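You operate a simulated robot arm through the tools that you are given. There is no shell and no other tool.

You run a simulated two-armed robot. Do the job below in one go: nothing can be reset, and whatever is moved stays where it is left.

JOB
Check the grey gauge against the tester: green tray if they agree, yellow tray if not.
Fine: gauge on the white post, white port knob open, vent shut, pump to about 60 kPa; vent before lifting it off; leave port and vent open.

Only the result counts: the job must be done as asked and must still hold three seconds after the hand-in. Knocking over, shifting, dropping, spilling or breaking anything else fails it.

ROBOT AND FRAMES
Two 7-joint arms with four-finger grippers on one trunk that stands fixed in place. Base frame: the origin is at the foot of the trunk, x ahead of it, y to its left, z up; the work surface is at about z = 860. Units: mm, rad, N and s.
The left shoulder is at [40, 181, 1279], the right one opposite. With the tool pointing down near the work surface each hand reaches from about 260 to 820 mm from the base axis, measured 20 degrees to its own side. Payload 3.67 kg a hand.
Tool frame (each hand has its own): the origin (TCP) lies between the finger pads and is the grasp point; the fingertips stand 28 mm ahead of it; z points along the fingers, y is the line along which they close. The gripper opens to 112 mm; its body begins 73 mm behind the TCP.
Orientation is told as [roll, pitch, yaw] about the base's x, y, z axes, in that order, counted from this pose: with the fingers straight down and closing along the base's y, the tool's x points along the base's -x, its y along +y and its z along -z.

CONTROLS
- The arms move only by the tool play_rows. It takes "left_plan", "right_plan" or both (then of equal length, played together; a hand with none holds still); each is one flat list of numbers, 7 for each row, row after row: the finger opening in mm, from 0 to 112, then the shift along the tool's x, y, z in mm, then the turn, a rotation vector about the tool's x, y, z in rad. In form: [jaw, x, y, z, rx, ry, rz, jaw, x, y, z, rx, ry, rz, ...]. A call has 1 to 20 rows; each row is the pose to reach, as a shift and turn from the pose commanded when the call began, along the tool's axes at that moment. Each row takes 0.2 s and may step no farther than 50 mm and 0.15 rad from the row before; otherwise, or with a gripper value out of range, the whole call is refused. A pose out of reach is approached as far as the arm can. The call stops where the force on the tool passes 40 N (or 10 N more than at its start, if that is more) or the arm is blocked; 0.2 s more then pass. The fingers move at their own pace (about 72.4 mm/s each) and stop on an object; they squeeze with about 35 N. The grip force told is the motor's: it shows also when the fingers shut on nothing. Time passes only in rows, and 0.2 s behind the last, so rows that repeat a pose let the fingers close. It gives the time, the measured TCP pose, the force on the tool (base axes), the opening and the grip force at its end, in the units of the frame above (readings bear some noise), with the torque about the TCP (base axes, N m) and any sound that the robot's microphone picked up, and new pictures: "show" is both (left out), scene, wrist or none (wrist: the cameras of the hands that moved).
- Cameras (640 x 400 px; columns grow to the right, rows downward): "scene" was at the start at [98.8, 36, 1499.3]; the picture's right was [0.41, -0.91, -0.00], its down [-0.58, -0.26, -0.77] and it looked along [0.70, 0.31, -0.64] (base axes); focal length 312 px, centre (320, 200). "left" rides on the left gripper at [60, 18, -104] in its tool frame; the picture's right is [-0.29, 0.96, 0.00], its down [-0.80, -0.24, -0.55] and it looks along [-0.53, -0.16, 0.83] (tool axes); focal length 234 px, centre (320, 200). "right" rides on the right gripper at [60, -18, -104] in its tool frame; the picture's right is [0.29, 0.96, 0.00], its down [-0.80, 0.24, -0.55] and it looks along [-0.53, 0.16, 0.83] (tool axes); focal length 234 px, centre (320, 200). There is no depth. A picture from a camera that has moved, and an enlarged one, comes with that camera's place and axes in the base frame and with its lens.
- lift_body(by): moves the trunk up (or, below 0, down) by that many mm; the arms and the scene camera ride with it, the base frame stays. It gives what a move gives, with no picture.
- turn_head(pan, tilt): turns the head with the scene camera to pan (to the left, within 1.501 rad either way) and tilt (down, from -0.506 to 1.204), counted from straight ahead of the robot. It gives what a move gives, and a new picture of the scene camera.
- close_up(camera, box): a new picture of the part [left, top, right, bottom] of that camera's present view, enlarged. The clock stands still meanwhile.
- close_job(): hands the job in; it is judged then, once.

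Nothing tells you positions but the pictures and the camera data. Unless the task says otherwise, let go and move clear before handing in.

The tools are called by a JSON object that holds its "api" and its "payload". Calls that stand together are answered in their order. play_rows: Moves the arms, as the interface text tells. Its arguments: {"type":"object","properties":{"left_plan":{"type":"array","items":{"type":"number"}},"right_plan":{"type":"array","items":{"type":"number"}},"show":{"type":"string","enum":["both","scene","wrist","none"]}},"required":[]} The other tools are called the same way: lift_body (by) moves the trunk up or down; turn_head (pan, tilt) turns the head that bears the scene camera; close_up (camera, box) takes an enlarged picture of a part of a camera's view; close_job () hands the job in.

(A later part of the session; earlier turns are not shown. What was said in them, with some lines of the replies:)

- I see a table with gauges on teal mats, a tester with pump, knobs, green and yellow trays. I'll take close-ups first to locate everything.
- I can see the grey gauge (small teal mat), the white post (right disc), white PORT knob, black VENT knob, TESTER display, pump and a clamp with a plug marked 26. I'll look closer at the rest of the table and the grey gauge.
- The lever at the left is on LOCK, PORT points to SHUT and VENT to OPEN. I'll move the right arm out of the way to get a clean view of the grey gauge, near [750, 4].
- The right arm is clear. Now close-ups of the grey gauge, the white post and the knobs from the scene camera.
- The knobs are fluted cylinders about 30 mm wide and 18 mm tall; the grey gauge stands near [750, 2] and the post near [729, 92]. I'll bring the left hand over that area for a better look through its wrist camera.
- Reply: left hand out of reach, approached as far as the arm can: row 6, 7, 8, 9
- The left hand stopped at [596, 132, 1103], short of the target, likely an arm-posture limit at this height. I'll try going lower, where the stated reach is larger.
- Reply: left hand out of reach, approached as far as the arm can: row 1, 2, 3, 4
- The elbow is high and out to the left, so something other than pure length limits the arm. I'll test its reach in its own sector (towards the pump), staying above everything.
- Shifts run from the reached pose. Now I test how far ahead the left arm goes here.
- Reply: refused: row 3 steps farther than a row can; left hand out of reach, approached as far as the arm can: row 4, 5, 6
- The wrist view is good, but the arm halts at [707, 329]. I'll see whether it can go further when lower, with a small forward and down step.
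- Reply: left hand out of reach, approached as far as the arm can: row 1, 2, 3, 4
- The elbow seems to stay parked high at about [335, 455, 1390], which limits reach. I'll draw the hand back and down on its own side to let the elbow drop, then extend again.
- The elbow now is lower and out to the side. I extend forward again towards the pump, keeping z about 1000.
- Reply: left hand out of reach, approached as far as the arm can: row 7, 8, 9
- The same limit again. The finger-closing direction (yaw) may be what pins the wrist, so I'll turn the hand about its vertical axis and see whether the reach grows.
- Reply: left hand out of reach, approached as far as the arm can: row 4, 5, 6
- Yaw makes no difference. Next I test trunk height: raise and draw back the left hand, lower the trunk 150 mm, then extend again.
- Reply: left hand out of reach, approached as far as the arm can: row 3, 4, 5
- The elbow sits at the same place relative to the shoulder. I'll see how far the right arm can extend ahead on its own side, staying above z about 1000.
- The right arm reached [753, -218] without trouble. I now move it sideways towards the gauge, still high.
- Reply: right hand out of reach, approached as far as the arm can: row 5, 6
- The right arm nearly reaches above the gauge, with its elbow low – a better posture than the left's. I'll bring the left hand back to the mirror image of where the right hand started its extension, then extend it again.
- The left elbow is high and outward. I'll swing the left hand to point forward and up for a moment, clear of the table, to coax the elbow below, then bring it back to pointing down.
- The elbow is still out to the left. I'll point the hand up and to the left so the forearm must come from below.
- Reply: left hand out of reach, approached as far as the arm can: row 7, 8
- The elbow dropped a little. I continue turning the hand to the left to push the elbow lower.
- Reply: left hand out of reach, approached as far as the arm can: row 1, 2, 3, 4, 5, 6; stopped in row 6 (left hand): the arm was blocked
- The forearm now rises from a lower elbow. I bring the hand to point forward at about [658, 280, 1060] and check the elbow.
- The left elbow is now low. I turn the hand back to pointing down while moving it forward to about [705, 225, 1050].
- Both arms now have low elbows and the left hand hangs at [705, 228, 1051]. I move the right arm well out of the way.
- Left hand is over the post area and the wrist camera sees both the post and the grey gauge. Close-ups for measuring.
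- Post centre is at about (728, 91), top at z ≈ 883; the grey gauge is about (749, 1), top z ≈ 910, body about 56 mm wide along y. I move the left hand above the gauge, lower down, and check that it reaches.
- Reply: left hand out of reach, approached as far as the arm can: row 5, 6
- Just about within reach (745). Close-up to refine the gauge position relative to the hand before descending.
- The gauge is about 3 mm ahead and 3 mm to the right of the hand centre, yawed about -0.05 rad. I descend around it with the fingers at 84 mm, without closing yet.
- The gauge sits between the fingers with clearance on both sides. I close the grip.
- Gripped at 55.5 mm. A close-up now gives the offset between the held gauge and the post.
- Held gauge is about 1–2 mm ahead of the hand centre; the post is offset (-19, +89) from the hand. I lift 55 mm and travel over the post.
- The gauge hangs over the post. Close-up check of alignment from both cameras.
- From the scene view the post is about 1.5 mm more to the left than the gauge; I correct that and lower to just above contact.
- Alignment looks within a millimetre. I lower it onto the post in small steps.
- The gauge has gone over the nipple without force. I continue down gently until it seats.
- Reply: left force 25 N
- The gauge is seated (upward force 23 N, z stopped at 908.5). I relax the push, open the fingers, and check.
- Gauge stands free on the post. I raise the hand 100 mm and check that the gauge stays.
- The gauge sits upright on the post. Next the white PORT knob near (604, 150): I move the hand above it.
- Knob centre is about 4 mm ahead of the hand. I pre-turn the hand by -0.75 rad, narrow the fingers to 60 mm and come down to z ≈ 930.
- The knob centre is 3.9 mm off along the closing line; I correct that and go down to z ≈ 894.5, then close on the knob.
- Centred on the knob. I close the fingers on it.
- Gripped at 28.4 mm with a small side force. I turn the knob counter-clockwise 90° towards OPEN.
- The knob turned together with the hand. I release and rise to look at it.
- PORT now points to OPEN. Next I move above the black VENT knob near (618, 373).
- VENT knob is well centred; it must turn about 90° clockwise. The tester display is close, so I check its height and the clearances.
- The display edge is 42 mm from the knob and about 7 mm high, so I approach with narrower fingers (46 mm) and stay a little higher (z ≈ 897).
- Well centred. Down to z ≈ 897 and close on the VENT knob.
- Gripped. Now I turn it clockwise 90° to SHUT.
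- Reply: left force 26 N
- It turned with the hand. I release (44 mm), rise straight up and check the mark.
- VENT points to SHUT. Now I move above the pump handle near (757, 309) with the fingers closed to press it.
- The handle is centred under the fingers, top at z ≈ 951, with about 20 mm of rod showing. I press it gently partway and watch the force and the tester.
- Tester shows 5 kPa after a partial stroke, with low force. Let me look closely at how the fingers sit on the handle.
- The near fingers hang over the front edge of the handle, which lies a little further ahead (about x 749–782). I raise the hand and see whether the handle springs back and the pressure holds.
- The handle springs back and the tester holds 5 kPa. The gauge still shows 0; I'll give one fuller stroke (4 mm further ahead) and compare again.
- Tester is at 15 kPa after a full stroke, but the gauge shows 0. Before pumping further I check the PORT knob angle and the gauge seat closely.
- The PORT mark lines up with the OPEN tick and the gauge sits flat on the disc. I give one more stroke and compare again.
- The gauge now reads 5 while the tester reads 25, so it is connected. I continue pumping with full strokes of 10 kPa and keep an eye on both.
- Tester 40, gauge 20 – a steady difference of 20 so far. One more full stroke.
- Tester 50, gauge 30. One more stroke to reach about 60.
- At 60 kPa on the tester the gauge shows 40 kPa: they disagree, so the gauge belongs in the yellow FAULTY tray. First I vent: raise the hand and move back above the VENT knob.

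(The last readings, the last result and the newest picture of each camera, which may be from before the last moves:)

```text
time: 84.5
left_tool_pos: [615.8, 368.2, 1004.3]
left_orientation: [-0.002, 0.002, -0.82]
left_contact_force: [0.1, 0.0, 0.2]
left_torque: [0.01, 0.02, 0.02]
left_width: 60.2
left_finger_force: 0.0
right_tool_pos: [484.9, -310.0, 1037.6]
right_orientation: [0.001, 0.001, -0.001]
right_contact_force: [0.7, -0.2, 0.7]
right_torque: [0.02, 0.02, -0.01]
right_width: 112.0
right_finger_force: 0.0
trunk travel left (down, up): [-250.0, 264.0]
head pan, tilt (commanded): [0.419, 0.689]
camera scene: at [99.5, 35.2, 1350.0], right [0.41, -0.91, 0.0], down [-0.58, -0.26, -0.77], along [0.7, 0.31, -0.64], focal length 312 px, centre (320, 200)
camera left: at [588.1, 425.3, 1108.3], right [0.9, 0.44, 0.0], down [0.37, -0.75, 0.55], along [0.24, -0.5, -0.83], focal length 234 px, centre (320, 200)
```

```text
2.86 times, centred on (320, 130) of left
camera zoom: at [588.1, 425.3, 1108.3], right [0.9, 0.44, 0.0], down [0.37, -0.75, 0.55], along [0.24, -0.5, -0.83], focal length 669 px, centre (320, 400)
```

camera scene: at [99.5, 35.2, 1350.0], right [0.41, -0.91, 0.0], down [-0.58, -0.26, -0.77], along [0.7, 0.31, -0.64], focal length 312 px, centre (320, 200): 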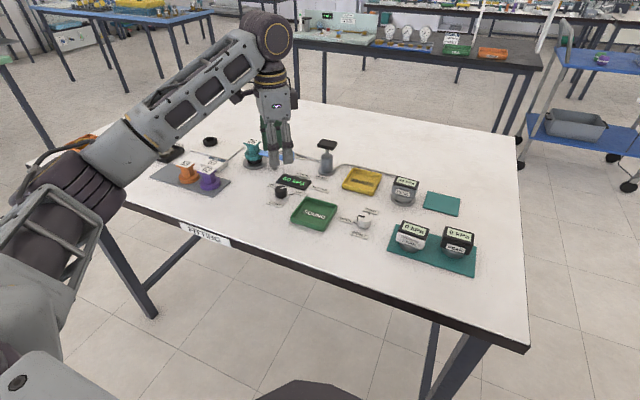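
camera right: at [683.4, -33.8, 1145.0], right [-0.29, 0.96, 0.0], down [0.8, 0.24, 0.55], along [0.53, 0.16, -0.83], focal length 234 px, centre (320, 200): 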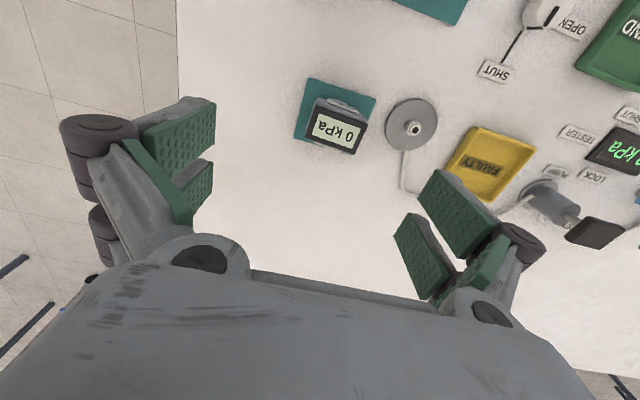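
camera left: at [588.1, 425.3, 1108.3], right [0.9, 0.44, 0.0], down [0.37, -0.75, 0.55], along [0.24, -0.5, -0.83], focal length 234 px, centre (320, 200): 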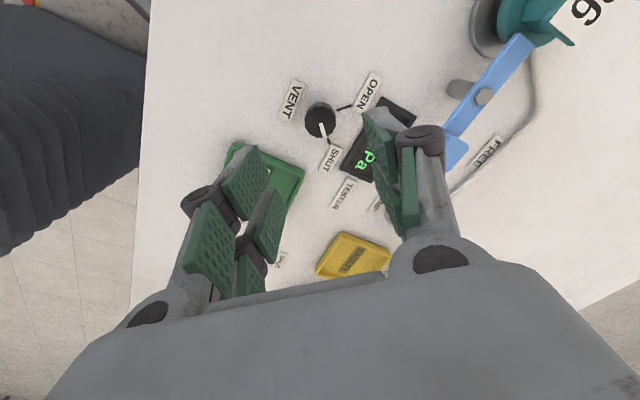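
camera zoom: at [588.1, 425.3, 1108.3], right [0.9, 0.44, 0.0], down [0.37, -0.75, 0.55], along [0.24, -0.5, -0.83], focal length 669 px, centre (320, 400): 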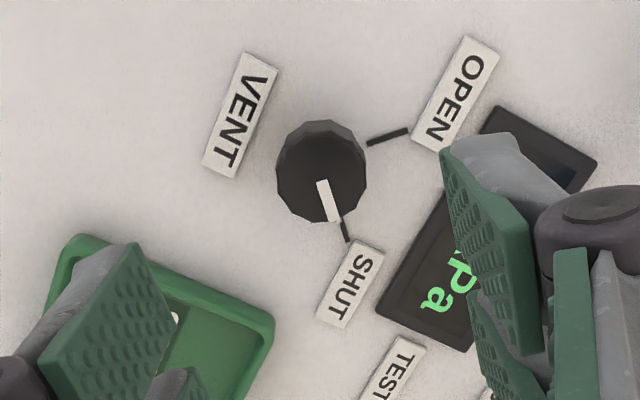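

Centred over the VENT knob. I go down and grip it.

{"api": "play_rows", "payload": {"left_plan": [46, -0.6, 0.4, 25, 0, 0, 0, 46, -0.6, 0.4, 55, 0, 0, 0, 46, -0.6, 0.4, 82, 0, 0, 0, 46, -0.6, 0.4, 97, 0, 0, 0, 46, -0.6, 0.4, 107, 0, 0, 0, 46, -0.6, 0.4, 107, 0, 0, 0, 20, -0.6, 0.4, 107, 0, 0, 0, 20, -0.6, 0.4, 107, 0, 0, 0, 20, -0.6, 0.4, 107, 0, 0, 0], "show": "wrist"}}

```text
time: 86.5
left_tool_pos: [614.5, 370.3, 897.1]
left_orientation: [0.001, 0.001, -0.817]
left_contact_force: [3.5, 2.5, -0.1]
left_torque: [0.19, -0.21, 0.06]
left_width: 26.9
left_finger_force: 45.0
right_tool_pos: [485.7, -308.8, 1037.3]
right_orientation: [0.0, 0.0, 0.0]
right_contact_force: [-0.6, -0.8, 0.1]
right_torque: [0.0, 0.03, 0.01]
right_width: 112.2
right_finger_force: 0.0
trunk travel left (down, up): [-250.0, 264.0]
head pan, tilt (commanded): [0.419, 0.689]
camera left: at [587.5, 426.6, 1001.4], right [0.9, 0.44, 0.0], down [0.37, -0.75, 0.55], along [0.24, -0.5, -0.83], focal length 234 px, centre (320, 200)
```

left: 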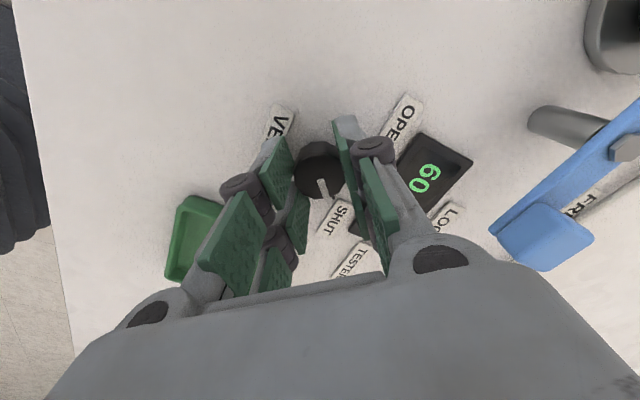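

The tester still shows 60, so it holds. I turn the VENT knob counter-clockwise 90° back to OPEN.

{"api": "play_rows", "payload": {"left_plan": [20, 0, 0, 0, 0, 0, -0.1, 20, 0, 0, 0, 0, 0, -0.25, 20, 0, 0, 0, 0, 0, -0.4, 20, 0, 0, 0, 0, 0, -0.55, 20, 0, 0, 0, 0, 0, -0.7, 20, 0, 0, 0, 0, 0, -0.85, 20, 0, 0, 0, 0, 0, -1.0, 20, 0, 0, 0, 0, 0, -1.15, 20, 0, 0, 0, 0, 0, -1.3, 20, 0, 0, 0, 0, 0, -1.45, 20, 0, 0, 0, 0, 0, -1.57, 20, 0, 0, 0, 0, 0, -1.57], "show": "wrist"}}

```text
time: 89.1
left_tool_pos: [615.8, 369.8, 896.7]
left_orientation: [-0.001, 0.0, 0.753]
left_contact_force: [8.4, 8.9, 12.4]
left_torque: [-0.25, 0.44, 0.01]
left_width: 26.8
left_finger_force: 45.1
right_tool_pos: [483.3, -309.4, 1039.2]
right_orientation: [0.0, 0.0, 0.001]
right_contact_force: [-0.2, 0.7, -0.2]
right_torque: [0.01, 0.0, 0.0]
right_width: 112.1
right_finger_force: 0.0
trunk travel left (down, up): [-250.0, 264.0]
head pan, tilt (commanded): [0.419, 0.689]
camera left: at [559.1, 343.0, 1001.3], right [-0.44, 0.9, 0.0], down [0.75, 0.37, 0.55], along [0.5, 0.25, -0.83], focal length 234 px, centre (320, 200)
```

left: 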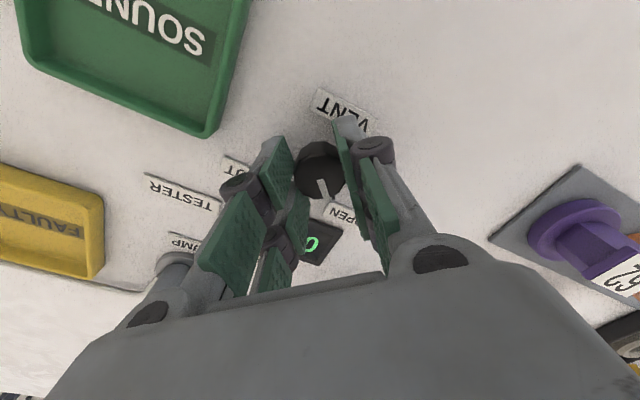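

Tester appears to read 0 now. I release, rise and check the knob, tester and gauge.

{"api": "play_rows", "payload": {"left_plan": [44, 0, 0, 0, 0, 0, 0, 44, 0, 0, 0, 0, 0, 0, 44, 0, 0, -10, 0, 0, 0, 44, 0, 0, -40, 0, 0, 0, 60, 0, 0, -80, 0, 0, 0, 60, 0, 0, -107, 0, 0, 0, 60, 0, 0, -107, 0, 0, 0], "show": "none"}}

{"api": "close_up", "payload": {"camera": "left", "box": [220, 60, 420, 200]}}

{"api": "close_up", "payload": {"camera": "scene", "box": [240, 140, 440, 250]}}

```text
time: 90.7
left_tool_pos: [615.9, 368.9, 1003.8]
left_orientation: [0.0, 0.003, 0.75]
left_contact_force: [-0.4, 0.7, -0.9]
left_torque: [-0.01, -0.01, -0.04]
left_width: 60.3
left_finger_force: 0.0
right_tool_pos: [484.4, -308.2, 1038.5]
right_orientation: [0.001, 0.001, 0.001]
right_contact_force: [0.0, 0.2, 0.5]
right_torque: [0.01, 0.0, -0.04]
right_width: 111.9
right_finger_force: 0.0
trunk travel left (down, up): [-250.0, 264.0]
head pan, tilt (commanded): [0.419, 0.689]
```

```text
2.86 times, centred on (320, 130) of left
camera zoom: at [560.2, 342.2, 1107.9], right [-0.44, 0.9, 0.0], down [0.75, 0.37, 0.55], along [0.49, 0.25, -0.83], focal length 669 px, centre (320, 400)
```

zoom: 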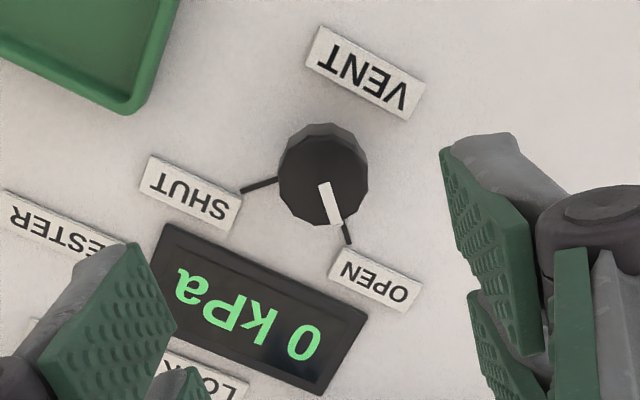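

```text
3.20 times, centred on (340, 195) of scene
camera zoom: at [99.1, 36.1, 1350.0], right [0.41, -0.91, 0.0], down [-0.58, -0.26, -0.77], along [0.7, 0.31, -0.64], focal length 1000 px, centre (256, 216)
```

zoom: 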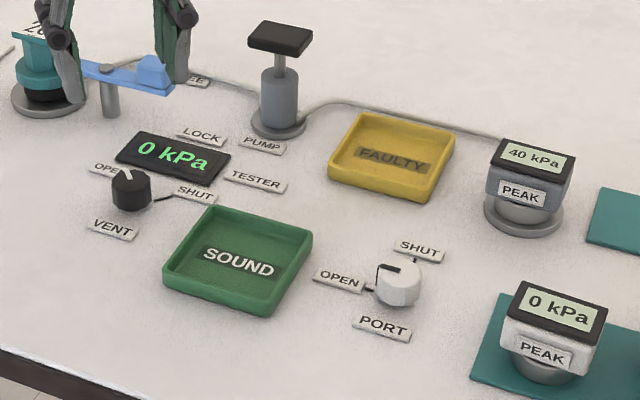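

Vented: tester 0, VENT and PORT both on OPEN, and the gauge holds its peak of 40. Now I go back over the gauge on the post at (727, 90).

{"api": "play_rows", "payload": {"left_plan": [60, 13.5, -35, -2, 0, 0, 0.1, 60, 27, -70, -4, 0, 0, 0.2, 70, 40.6, -105, -6, 0, 0, 0.3, 84, 54, -140, -8, 0, 0, 0.4, 84, 67.6, -175, -8, 0, 0, 0.5, 84, 81, -210, -8, 0, 0, 0.6, 84, 94.7, -245, -8, 0, 0, 0.7, 84, 108.2, -279.7, -8, 0, 0, 0.8, 84, 108.2, -279.7, -8, 0, 0, 0.8], "show": "both"}}

{"api": "close_up", "payload": {"camera": "left", "box": [240, 80, 400, 200]}}

```text
time: 92.7
left_tool_pos: [729.3, 93.3, 1011.0]
left_orientation: [0.001, 0.001, -0.05]
left_contact_force: [-0.4, -0.4, 0.5]
left_torque: [-0.03, 0.01, 0.02]
left_width: 84.0
left_finger_force: 0.1
right_tool_pos: [484.1, -308.6, 1038.5]
right_orientation: [0.0, 0.0, 0.0]
right_contact_force: [0.4, 0.8, 0.1]
right_torque: [-0.02, -0.01, -0.01]
right_width: 111.9
right_finger_force: 0.1
trunk travel left (down, up): [-250.0, 264.0]
head pan, tilt (commanded): [0.419, 0.689]
camera scene: at [98.6, 37.0, 1350.0], right [0.41, -0.91, 0.0], down [-0.58, -0.26, -0.77], along [0.7, 0.31, -0.64], focal length 312 px, centre (320, 200)
camera left: at [669.9, 114.4, 1115.2], right [0.34, 0.94, 0.0], down [0.78, -0.28, 0.55], along [0.52, -0.19, -0.83], focal length 234 px, centre (320, 200)
```

scene: 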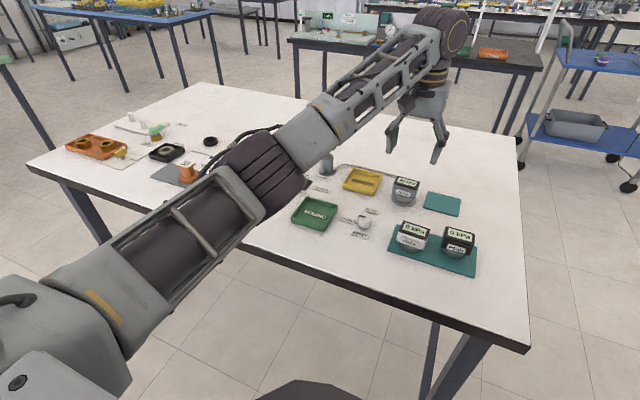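
left: 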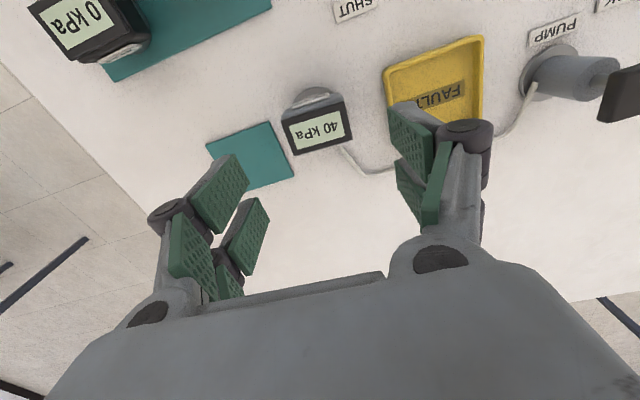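

```text
3.33 times, centred on (320, 140) of left
camera zoom: at [669.9, 114.4, 1115.2], right [0.34, 0.94, 0.0], down [0.78, -0.28, 0.55], along [0.52, -0.19, -0.83], focal length 781 px, centre (320, 400)
```

zoom: 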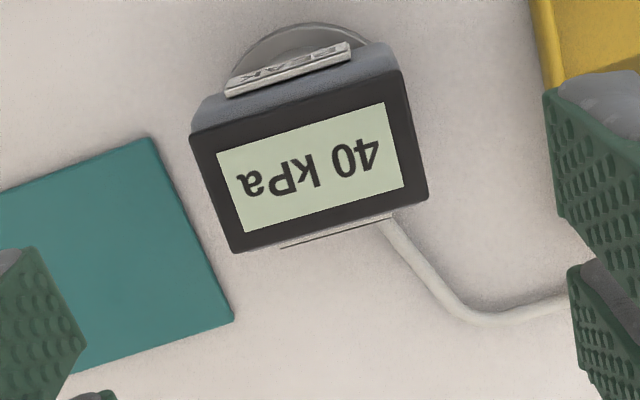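

The gauge still reads 40. I shift slightly and descend around it.

{"api": "play_rows", "payload": {"left_plan": [84, 2.5, -2, 20, 0, 0, 0, 84, 2.5, -2, 45, 0, 0, 0, 84, 2.5, -2, 70, 0, 0, 0, 84, 2.5, -2, 88, 0, 0, 0, 84, 2.5, -2, 101, 0, 0, 0, 84, 2.5, -2, 101, 0, 0, 0], "show": "wrist"}}

{"api": "close_up", "payload": {"camera": "scene", "box": [370, 150, 450, 215]}}

```text
time: 94.1
left_tool_pos: [724.3, 88.7, 911.7]
left_orientation: [0.0, 0.002, -0.05]
left_contact_force: [0.2, 0.3, 0.4]
left_torque: [0.0, 0.02, 0.02]
left_width: 84.0
left_finger_force: 0.0
right_tool_pos: [484.4, -309.2, 1038.0]
right_orientation: [0.0, 0.0, 0.0]
right_contact_force: [-0.4, -0.3, 0.5]
right_torque: [0.06, -0.01, -0.03]
right_width: 112.0
right_finger_force: 0.0
trunk travel left (down, up): [-250.0, 264.0]
head pan, tilt (commanded): [0.419, 0.689]
camera left: at [666.3, 110.4, 1015.8], right [0.34, 0.94, 0.0], down [0.79, -0.28, 0.55], along [0.52, -0.19, -0.83], focal length 234 px, centre (320, 200)
```

left: 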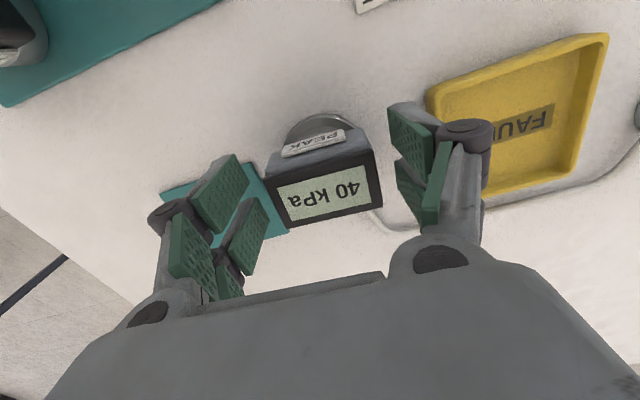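

```text
6.15 times, centred on (410, 182) of scene
camera zoom: at [98.7, 35.7, 1350.1], right [0.41, -0.91, 0.0], down [-0.58, -0.26, -0.77], along [0.7, 0.31, -0.64], focal length 1923 px, centre (-234, 308)
```

zoom: 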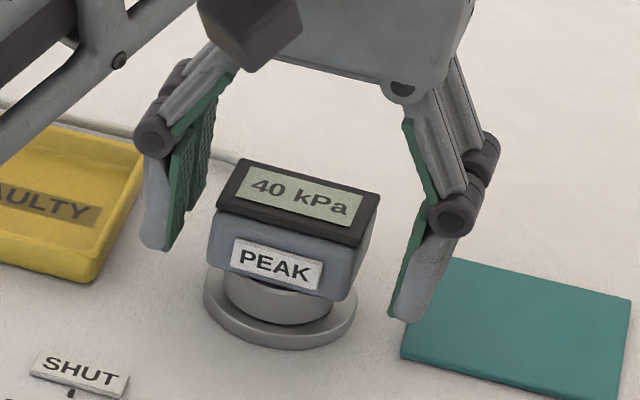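

Slight recentering (+1.8 mm along the closing line), then close the grip.

{"api": "play_rows", "payload": {"left_plan": [84, 0, 1.8, 2.5, 0, 0, 0, 84, 0, 1.8, 2.5, 0, 0, 0, 40, 0, 1.8, 2.5, 0, 0, 0, 40, 0, 1.8, 2.5, 0, 0, 0, 40, 0, 1.8, 2.5, 0, 0, 0, 40, 0, 1.8, 2.5, 0, 0, 0], "show": "none"}}

```text
time: 95.5
left_tool_pos: [724.5, 90.7, 910.0]
left_orientation: [0.0, 0.002, -0.047]
left_contact_force: [0.2, -0.2, 0.4]
left_torque: [0.04, 0.0, -0.02]
left_width: 55.7
left_finger_force: 35.3
right_tool_pos: [484.4, -310.7, 1037.8]
right_orientation: [0.0, 0.0, 0.0]
right_contact_force: [0.2, 0.4, 1.3]
right_torque: [0.01, -0.02, 0.01]
right_width: 111.9
right_finger_force: 0.1
trunk travel left (down, up): [-250.0, 264.0]
head pan, tilt (commanded): [0.419, 0.689]
```

Firm grip with no side load. I lift straight up 70 mm.

{"api": "play_rows", "payload": {"left_plan": [40, 0, 0, -8, 0, 0, 0, 40, 0, 0, -20, 0, 0, 0, 40, 0, 0, -40, 0, 0, 0, 40, 0, 0, -70, 0, 0, 0, 40, 0, 0, -70, 0, 0, 0], "show": "both"}}

{"api": "close_up", "payload": {"camera": "scene", "box": [335, 145, 445, 215]}}

{"api": "close_up", "payload": {"camera": "left", "box": [370, 0, 570, 190]}}

```text
time: 96.7
left_tool_pos: [724.3, 90.0, 978.6]
left_orientation: [-0.001, 0.003, -0.048]
left_contact_force: [-0.5, 0.3, -1.0]
left_torque: [0.01, 0.03, 0.03]
left_width: 55.6
left_finger_force: 34.5
right_tool_pos: [485.0, -309.1, 1037.9]
right_orientation: [0.0, 0.0, 0.0]
right_contact_force: [-0.6, -0.4, 0.8]
right_torque: [0.0, 0.01, 0.0]
right_width: 111.8
right_finger_force: 0.0
trunk travel left (down, up): [-250.0, 264.0]
head pan, tilt (commanded): [0.419, 0.689]
camera scene: at [99.4, 35.8, 1350.0], right [0.41, -0.91, 0.0], down [-0.58, -0.26, -0.77], along [0.7, 0.31, -0.64], focal length 312 px, centre (320, 200)
camera left: at [665.1, 111.5, 1083.1], right [0.34, 0.94, 0.0], down [0.79, -0.28, 0.55], along [0.52, -0.18, -0.83], focal length 234 px, centre (320, 200)
```

scene: 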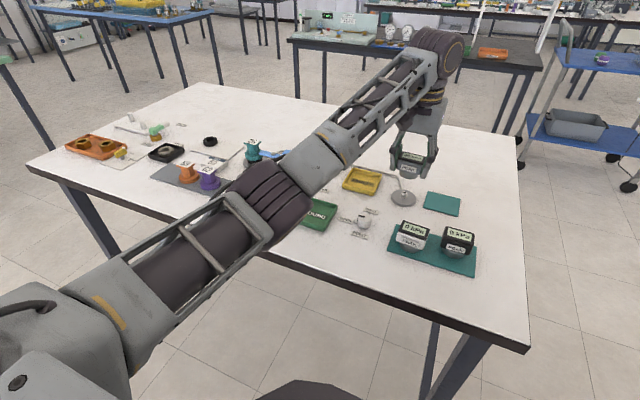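
left: 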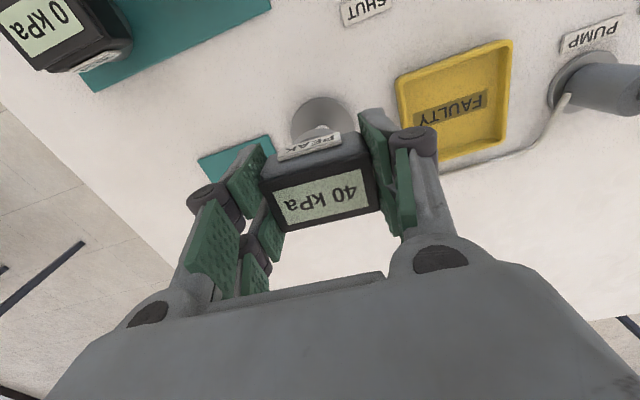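

```text
5.71 times, centred on (390, 180) of scene
camera zoom: at [99.4, 35.8, 1350.0], right [0.41, -0.91, 0.0], down [-0.58, -0.26, -0.77], along [0.7, 0.31, -0.64], focal length 1786 px, centre (-80, 314)
```

zoom: 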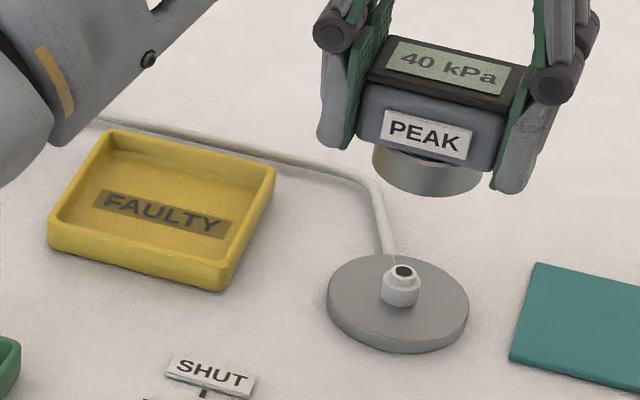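

```text
2.11 times, centred on (470, 95) of left
camera zoom: at [665.1, 111.5, 1083.1], right [0.34, 0.94, 0.0], down [0.79, -0.28, 0.55], along [0.52, -0.18, -0.83], focal length 493 px, centre (4, 421)
```

zoom: 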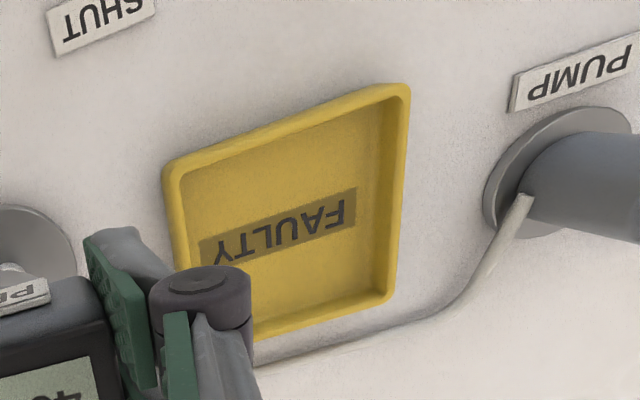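

The gauge is lifted cleanly, reading 40. The yellow tray is centred at about (751, 204), rim at z ≈ 873. I carry the gauge over it.

{"api": "play_rows", "payload": {"left_plan": [40, -3, 19, -5, 0, 0, 0, 40, -6, 38, -5, 0, 0, 0, 40, -9, 57, -5, 0, 0, 0, 40, -12, 76, -5, 0, 0, 0, 40, -15, 95, -5, 0, 0, 0, 40, -17.2, 113, -5, 0, 0, 0, 40, -17.2, 113, -5, 0, 0, 0], "show": "both"}}

{"api": "close_up", "payload": {"camera": "scene", "box": [315, 130, 415, 205]}}

{"api": "close_up", "payload": {"camera": "left", "box": [220, 60, 440, 240]}}

```text
time: 98.3
left_tool_pos: [746.9, 202.3, 983.2]
left_orientation: [0.003, 0.002, -0.048]
left_contact_force: [-0.2, 0.5, -1.3]
left_torque: [0.0, 0.01, 0.0]
left_width: 55.4
left_finger_force: 35.0
right_tool_pos: [485.7, -309.0, 1039.2]
right_orientation: [0.0, 0.0, -0.001]
right_contact_force: [0.7, 0.4, -0.4]
right_torque: [0.02, 0.04, -0.02]
right_width: 112.1
right_finger_force: 0.1
trunk travel left (down, up): [-250.0, 264.0]
head pan, tilt (commanded): [0.419, 0.689]
camera scene: at [98.9, 35.3, 1350.1], right [0.41, -0.91, 0.0], down [-0.58, -0.26, -0.77], along [0.7, 0.31, -0.64], focal length 312 px, centre (320, 200)
camera left: at [688.3, 223.7, 1087.4], right [0.34, 0.94, 0.0], down [0.79, -0.28, 0.55], along [0.52, -0.18, -0.83], focal length 234 px, centre (320, 200)
```

scene: 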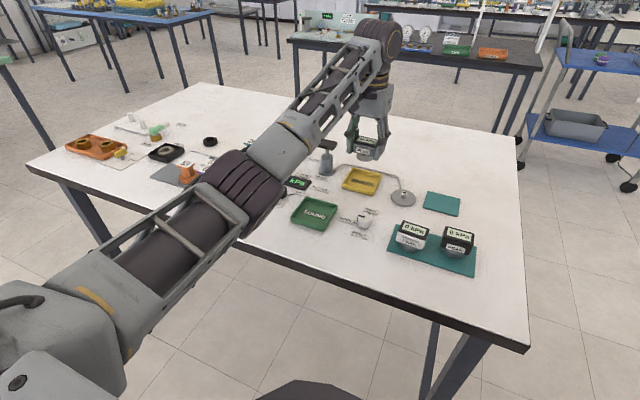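
left: 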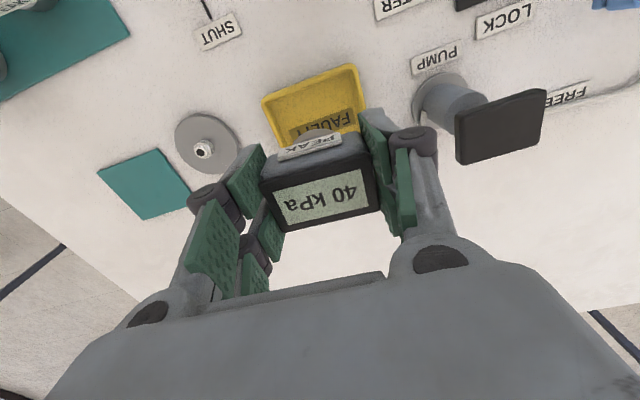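

```text
5.33 times, centred on (365, 168) of scene
camera zoom: at [98.9, 35.3, 1350.1], right [0.41, -0.91, 0.0], down [-0.58, -0.26, -0.77], along [0.7, 0.31, -0.64], focal length 1667 px, centre (80, 373)
```

zoom: 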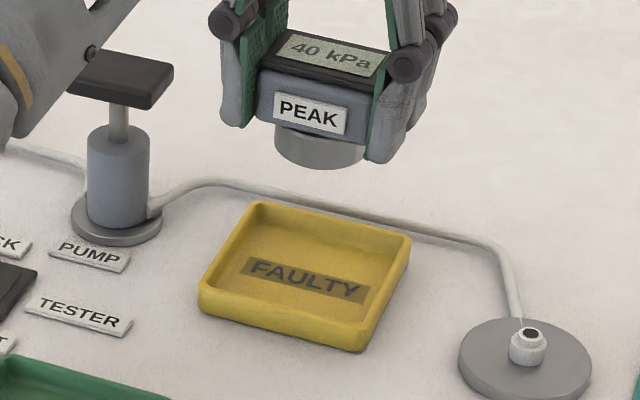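

```text
2.22 times, centred on (330, 150) of left
camera zoom: at [688.3, 223.7, 1087.4], right [0.34, 0.94, 0.0], down [0.79, -0.28, 0.55], along [0.52, -0.18, -0.83], focal length 520 px, centre (298, 311)
```

zoom: 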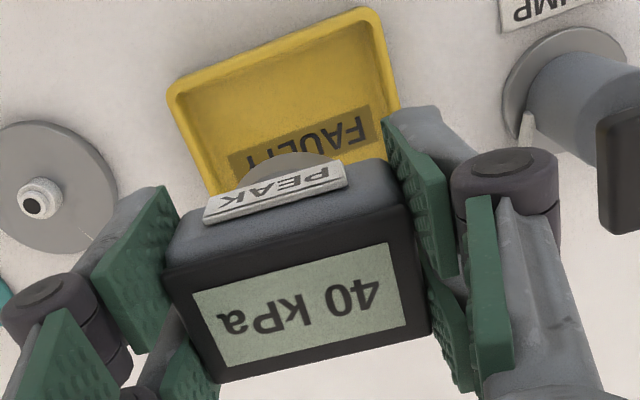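

Centred over the tray. I lower the gauge to just above the tray floor.

{"api": "play_rows", "payload": {"left_plan": [40, 0, 0, 20, 0, 0, 0, 40, 0, 0, 40, 0, 0, 0, 40, 0, 0, 58, 0, 0, 0, 40, 0, 0, 70, 0, 0, 0, 40, 0, 0, 70, 0, 0, 0], "show": "none"}}

{"api": "close_up", "payload": {"camera": "scene", "box": [315, 130, 415, 205]}}

```text
time: 99.5
left_tool_pos: [746.7, 201.4, 913.6]
left_orientation: [0.002, 0.003, -0.049]
left_contact_force: [0.8, -0.5, -1.8]
left_torque: [-0.01, -0.04, -0.01]
left_width: 55.4
left_finger_force: 34.8
right_tool_pos: [484.2, -308.2, 1039.0]
right_orientation: [0.001, -0.001, 0.0]
right_contact_force: [-0.5, 0.0, 0.8]
right_torque: [-0.02, 0.01, 0.01]
right_width: 112.0
right_finger_force: 0.0
trunk travel left (down, up): [-250.0, 264.0]
head pan, tilt (commanded): [0.419, 0.689]
```

```text
5.33 times, centred on (365, 168) of scene
camera zoom: at [98.8, 35.8, 1350.1], right [0.41, -0.91, 0.0], down [-0.58, -0.26, -0.77], along [0.7, 0.31, -0.64], focal length 1667 px, centre (80, 373)
```

zoom: 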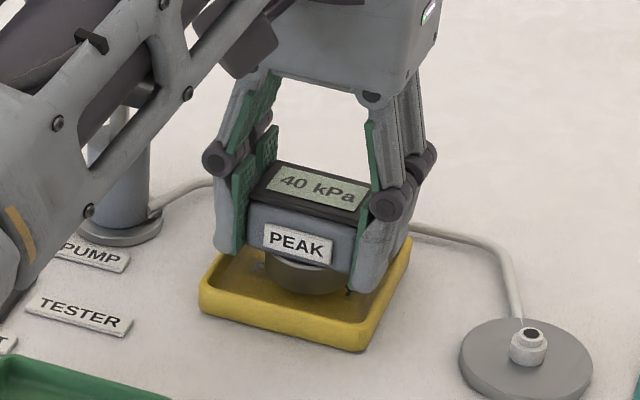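

Clear of everything; a few millimetres remain. I lower it in small steps to touch down.

{"api": "play_rows", "payload": {"left_plan": [40, 0, 0, 2, 0, 0, 0, 40, 0, 0, 4, 0, 0, 0, 40, 0, 0, 6, 0, 0, 0, 40, 0, 0, 7, 0, 0, 0, 40, 0, 0, 7, 0, 0, 0], "show": "none"}}

{"api": "close_up", "payload": {"camera": "scene", "box": [335, 145, 405, 200]}}

```text
time: 100.7
left_tool_pos: [748.3, 202.8, 906.3]
left_orientation: [0.001, 0.002, -0.048]
left_contact_force: [0.0, -0.4, 1.1]
left_torque: [0.04, 0.03, -0.04]
left_width: 55.4
left_finger_force: 34.4
right_tool_pos: [484.6, -310.4, 1038.6]
right_orientation: [0.001, -0.001, 0.0]
right_contact_force: [0.3, -0.3, 1.1]
right_torque: [0.02, -0.01, -0.01]
right_width: 111.8
right_finger_force: 0.0
trunk travel left (down, up): [-250.0, 264.0]
head pan, tilt (commanded): [0.419, 0.689]
```

```text
7.27 times, centred on (370, 172) of scene
camera zoom: at [98.8, 35.7, 1350.1], right [0.41, -0.91, 0.0], down [-0.58, -0.26, -0.77], along [0.7, 0.31, -0.64], focal length 2273 px, centre (-44, 400)
```

zoom: 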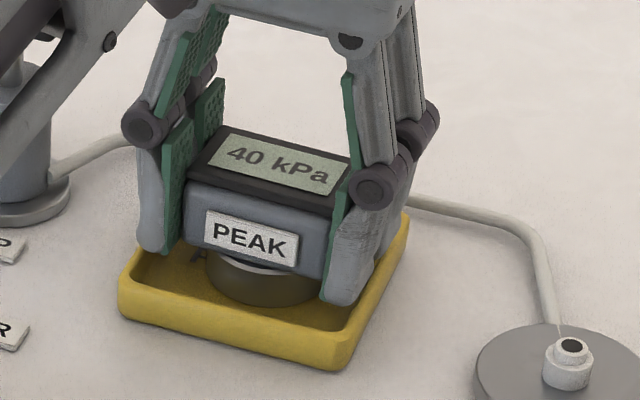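

{"api": "play_rows", "payload": {"left_plan": [40, 0, 0, 1, 0, 0, 0, 40, 0, 0, 2, 0, 0, 0, 40, 0, 0, 2, 0, 0, 0], "show": "none"}}

```text
time: 101.5
left_tool_pos: [747.6, 202.8, 906.1]
left_orientation: [0.0, 0.001, -0.049]
left_contact_force: [3.6, 0.4, 6.9]
left_torque: [0.06, 0.04, 0.0]
left_width: 55.6
left_finger_force: 35.2
right_tool_pos: [483.9, -310.1, 1038.3]
right_orientation: [0.0, -0.001, 0.0]
right_contact_force: [-0.3, 0.4, 0.5]
right_torque: [0.02, 0.02, 0.01]
right_width: 112.2
right_finger_force: 0.0
trunk travel left (down, up): [-250.0, 264.0]
head pan, tilt (commanded): [0.419, 0.689]
```

The gauge rests on the tray floor. I relax 1 mm, open the fingers a little (72 mm) and check.

{"api": "play_rows", "payload": {"left_plan": [40, 0, 0, -1, 0, 0, 0, 60, 0, 0, -1, 0, 0, 0, 72, 0, 0, -1, 0, 0, 0, 72, 0, 0, -1, 0, 0, 0, 72, 0, 0, -1, 0, 0, 0], "show": "wrist"}}

{"api": "close_up", "payload": {"camera": "scene", "box": [325, 140, 415, 205]}}

```text
time: 102.7
left_tool_pos: [747.5, 202.4, 904.6]
left_orientation: [0.001, 0.0, -0.049]
left_contact_force: [-0.2, -0.7, -0.7]
left_torque: [0.01, 0.02, 0.02]
left_width: 72.5
left_finger_force: 0.0
right_tool_pos: [485.2, -310.2, 1039.4]
right_orientation: [0.001, 0.001, 0.001]
right_contact_force: [1.4, 0.9, 0.6]
right_torque: [0.03, 0.0, 0.02]
right_width: 112.0
right_finger_force: 0.1
trunk travel left (down, up): [-250.0, 264.0]
head pan, tilt (commanded): [0.419, 0.689]
camera left: at [688.4, 224.7, 1009.4], right [0.34, 0.94, 0.0], down [0.79, -0.28, 0.55], along [0.52, -0.18, -0.83], focal length 234 px, centre (320, 200)
```

left: 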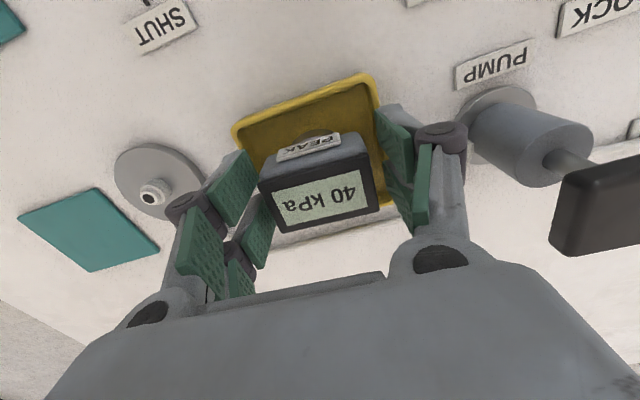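

```text
6.15 times, centred on (370, 172) of scene
camera zoom: at [98.7, 35.7, 1350.1], right [0.41, -0.91, 0.0], down [-0.58, -0.26, -0.77], along [0.7, 0.31, -0.64], focal length 1923 px, centre (12, 369)
```

zoom: 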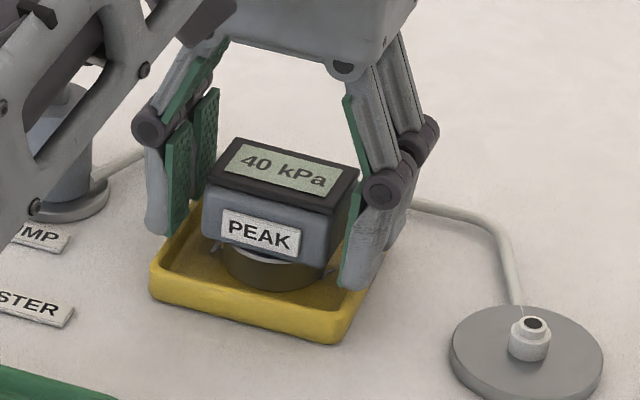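

Released; the gauge stands in the FAULTY tray. I raise the hand straight up and then draw it back clear.

{"api": "play_rows", "payload": {"left_plan": [72, 0, 0, -15, 0, 0, 0, 72, 0, 0, -40, 0, 0, 0, 72, 0, 0, -75, 0, 0, 0, 72, 0, 0, -115, 0, 0, 0, 72, 0, 0, -150, 0, 0, 0, 72, 30, 20, -155, 0, 0, 0, 72, 70, 40, -155, 0, 0, 0, 72, 110, 60, -155, 0, 0, 0, 72, 150, 80, -155, 0, 0, 0, 72, 150, 80, -155, 0, 0, 0], "show": "both"}}

```text
time: 104.9
left_tool_pos: [598.4, 290.0, 1059.2]
left_orientation: [0.001, 0.003, -0.049]
left_contact_force: [0.0, 0.5, 0.0]
left_torque: [0.0, -0.01, 0.02]
left_width: 72.0
left_finger_force: 0.0
right_tool_pos: [484.8, -309.9, 1038.1]
right_orientation: [0.003, 0.0, 0.0]
right_contact_force: [-0.1, -0.4, -0.4]
right_torque: [0.03, 0.03, 0.0]
right_width: 111.8
right_finger_force: 0.1
trunk travel left (down, up): [-250.0, 264.0]
head pan, tilt (commanded): [0.419, 0.689]
camera scene: at [99.9, 34.5, 1350.0], right [0.41, -0.91, 0.0], down [-0.58, -0.26, -0.77], along [0.7, 0.31, -0.64], focal length 312 px, centre (320, 200)
camera left: at [540.9, 310.3, 1163.8], right [0.34, 0.94, 0.0], down [0.79, -0.28, 0.55], along [0.52, -0.18, -0.83], focal length 234 px, centre (320, 200)
```

scene: 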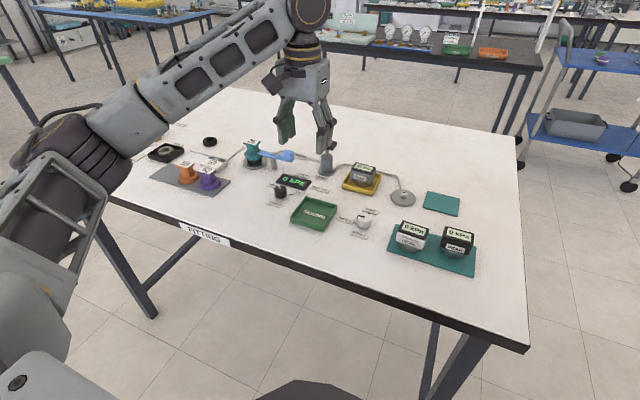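
left: 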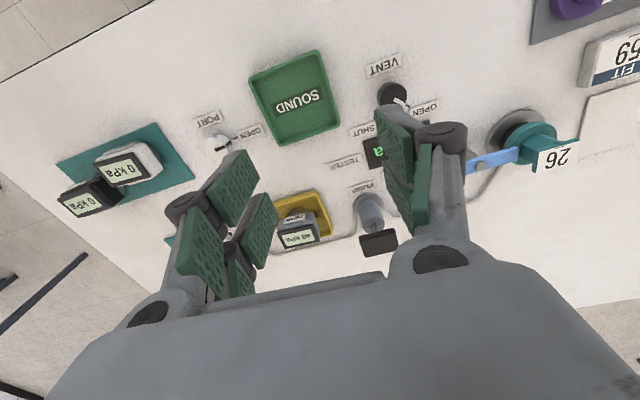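

Final check with close-ups of the tray, both knobs and the other items before handing in.

{"api": "close_up", "payload": {"camera": "scene", "box": [240, 140, 480, 280]}}

{"api": "close_up", "payload": {"camera": "scene", "box": [335, 155, 390, 200]}}

{"api": "close_up", "payload": {"camera": "scene", "box": [258, 165, 318, 210]}}

{"api": "close_up", "payload": {"camera": "scene", "box": [130, 125, 300, 205]}}

```text
2.67 times, centred on (360, 210) of scene
camera zoom: at [99.9, 34.5, 1350.0], right [0.41, -0.91, 0.0], down [-0.58, -0.26, -0.77], along [0.7, 0.31, -0.64], focal length 833 px, centre (213, 173)
```

zoom: 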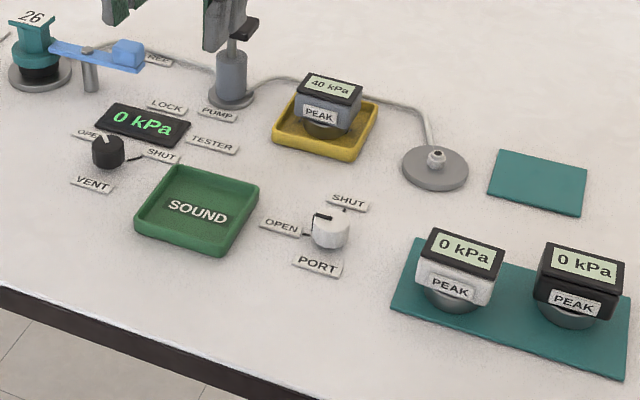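

```text
8.89 times, centred on (362, 178) of scene
camera zoom: at [99.9, 34.5, 1350.0], right [0.41, -0.91, 0.0], down [-0.58, -0.26, -0.77], along [0.7, 0.31, -0.64], focal length 2778 px, centre (-58, 400)
```

zoom: 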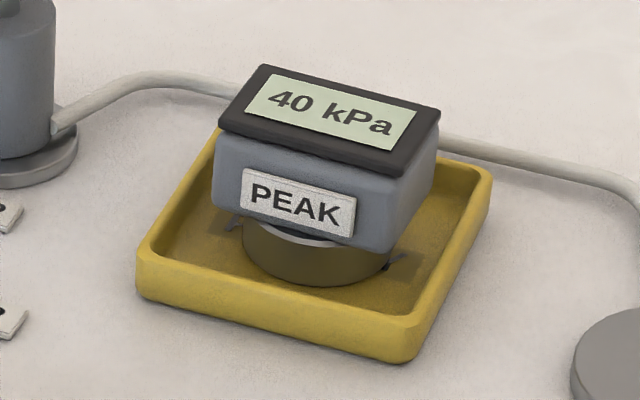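

```text
8.89 times, centred on (288, 188) of scene
camera zoom: at [99.9, 34.5, 1350.0], right [0.41, -0.91, 0.0], down [-0.58, -0.26, -0.77], along [0.7, 0.31, -0.64], focal length 2778 px, centre (604, 311)
```

zoom: 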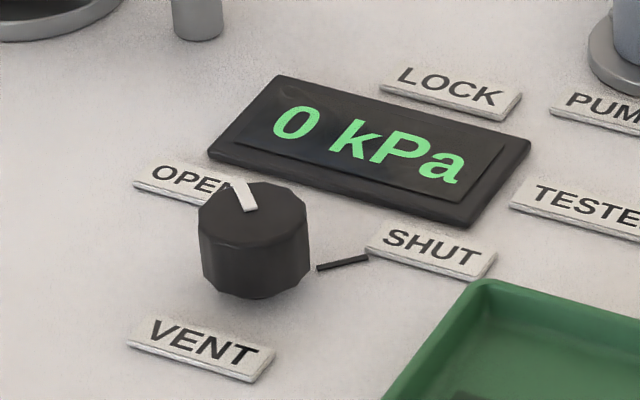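

```text
3.76 times, centred on (215, 165) of scene
camera zoom: at [99.9, 34.5, 1350.0], right [0.41, -0.91, 0.0], down [-0.58, -0.26, -0.77], along [0.7, 0.31, -0.64], focal length 1177 px, centre (715, 332)
```

zoom: 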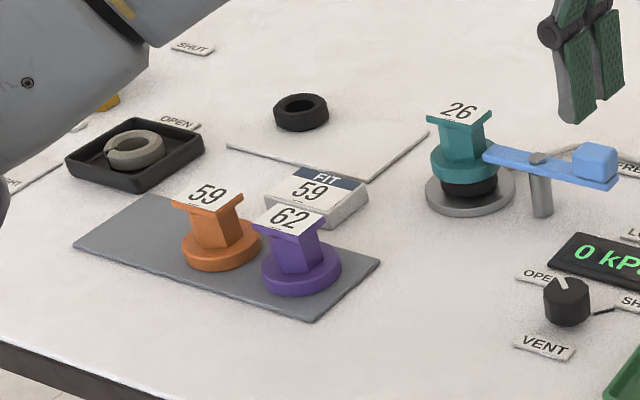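

The grey gauge, still showing its 40 kPa peak against the tester's 60, stands in the yellow FAULTY tray. VENT and PORT point to OPEN, everything else is in place and both hands are clear, so I hand in.

{"api": "close_job", "payload": {}}

```text
The job is handed in.
```

The grey gauge failed the check and is in the yellow FAULTY tray. With the tester at 60 kPa it read 40 kPa. It also read 20 kPa low at 25, 40 and 50 kPa.

- **Test:** I put the gauge on the white post with the port open and the vent shut, then pumped until the tester showed 60 kPa. The tester still showed 60 kPa when I went to vent, so nothing was leaking.
- **Venting:** I opened the vent and waited for the tester to read 0 before lifting the gauge off. The gauge display stayed at its 40 kPa peak.
- **How it was left:** The port and vent are both open. The final close-ups showed nothing else disturbed, and both hands were clear when I handed in.
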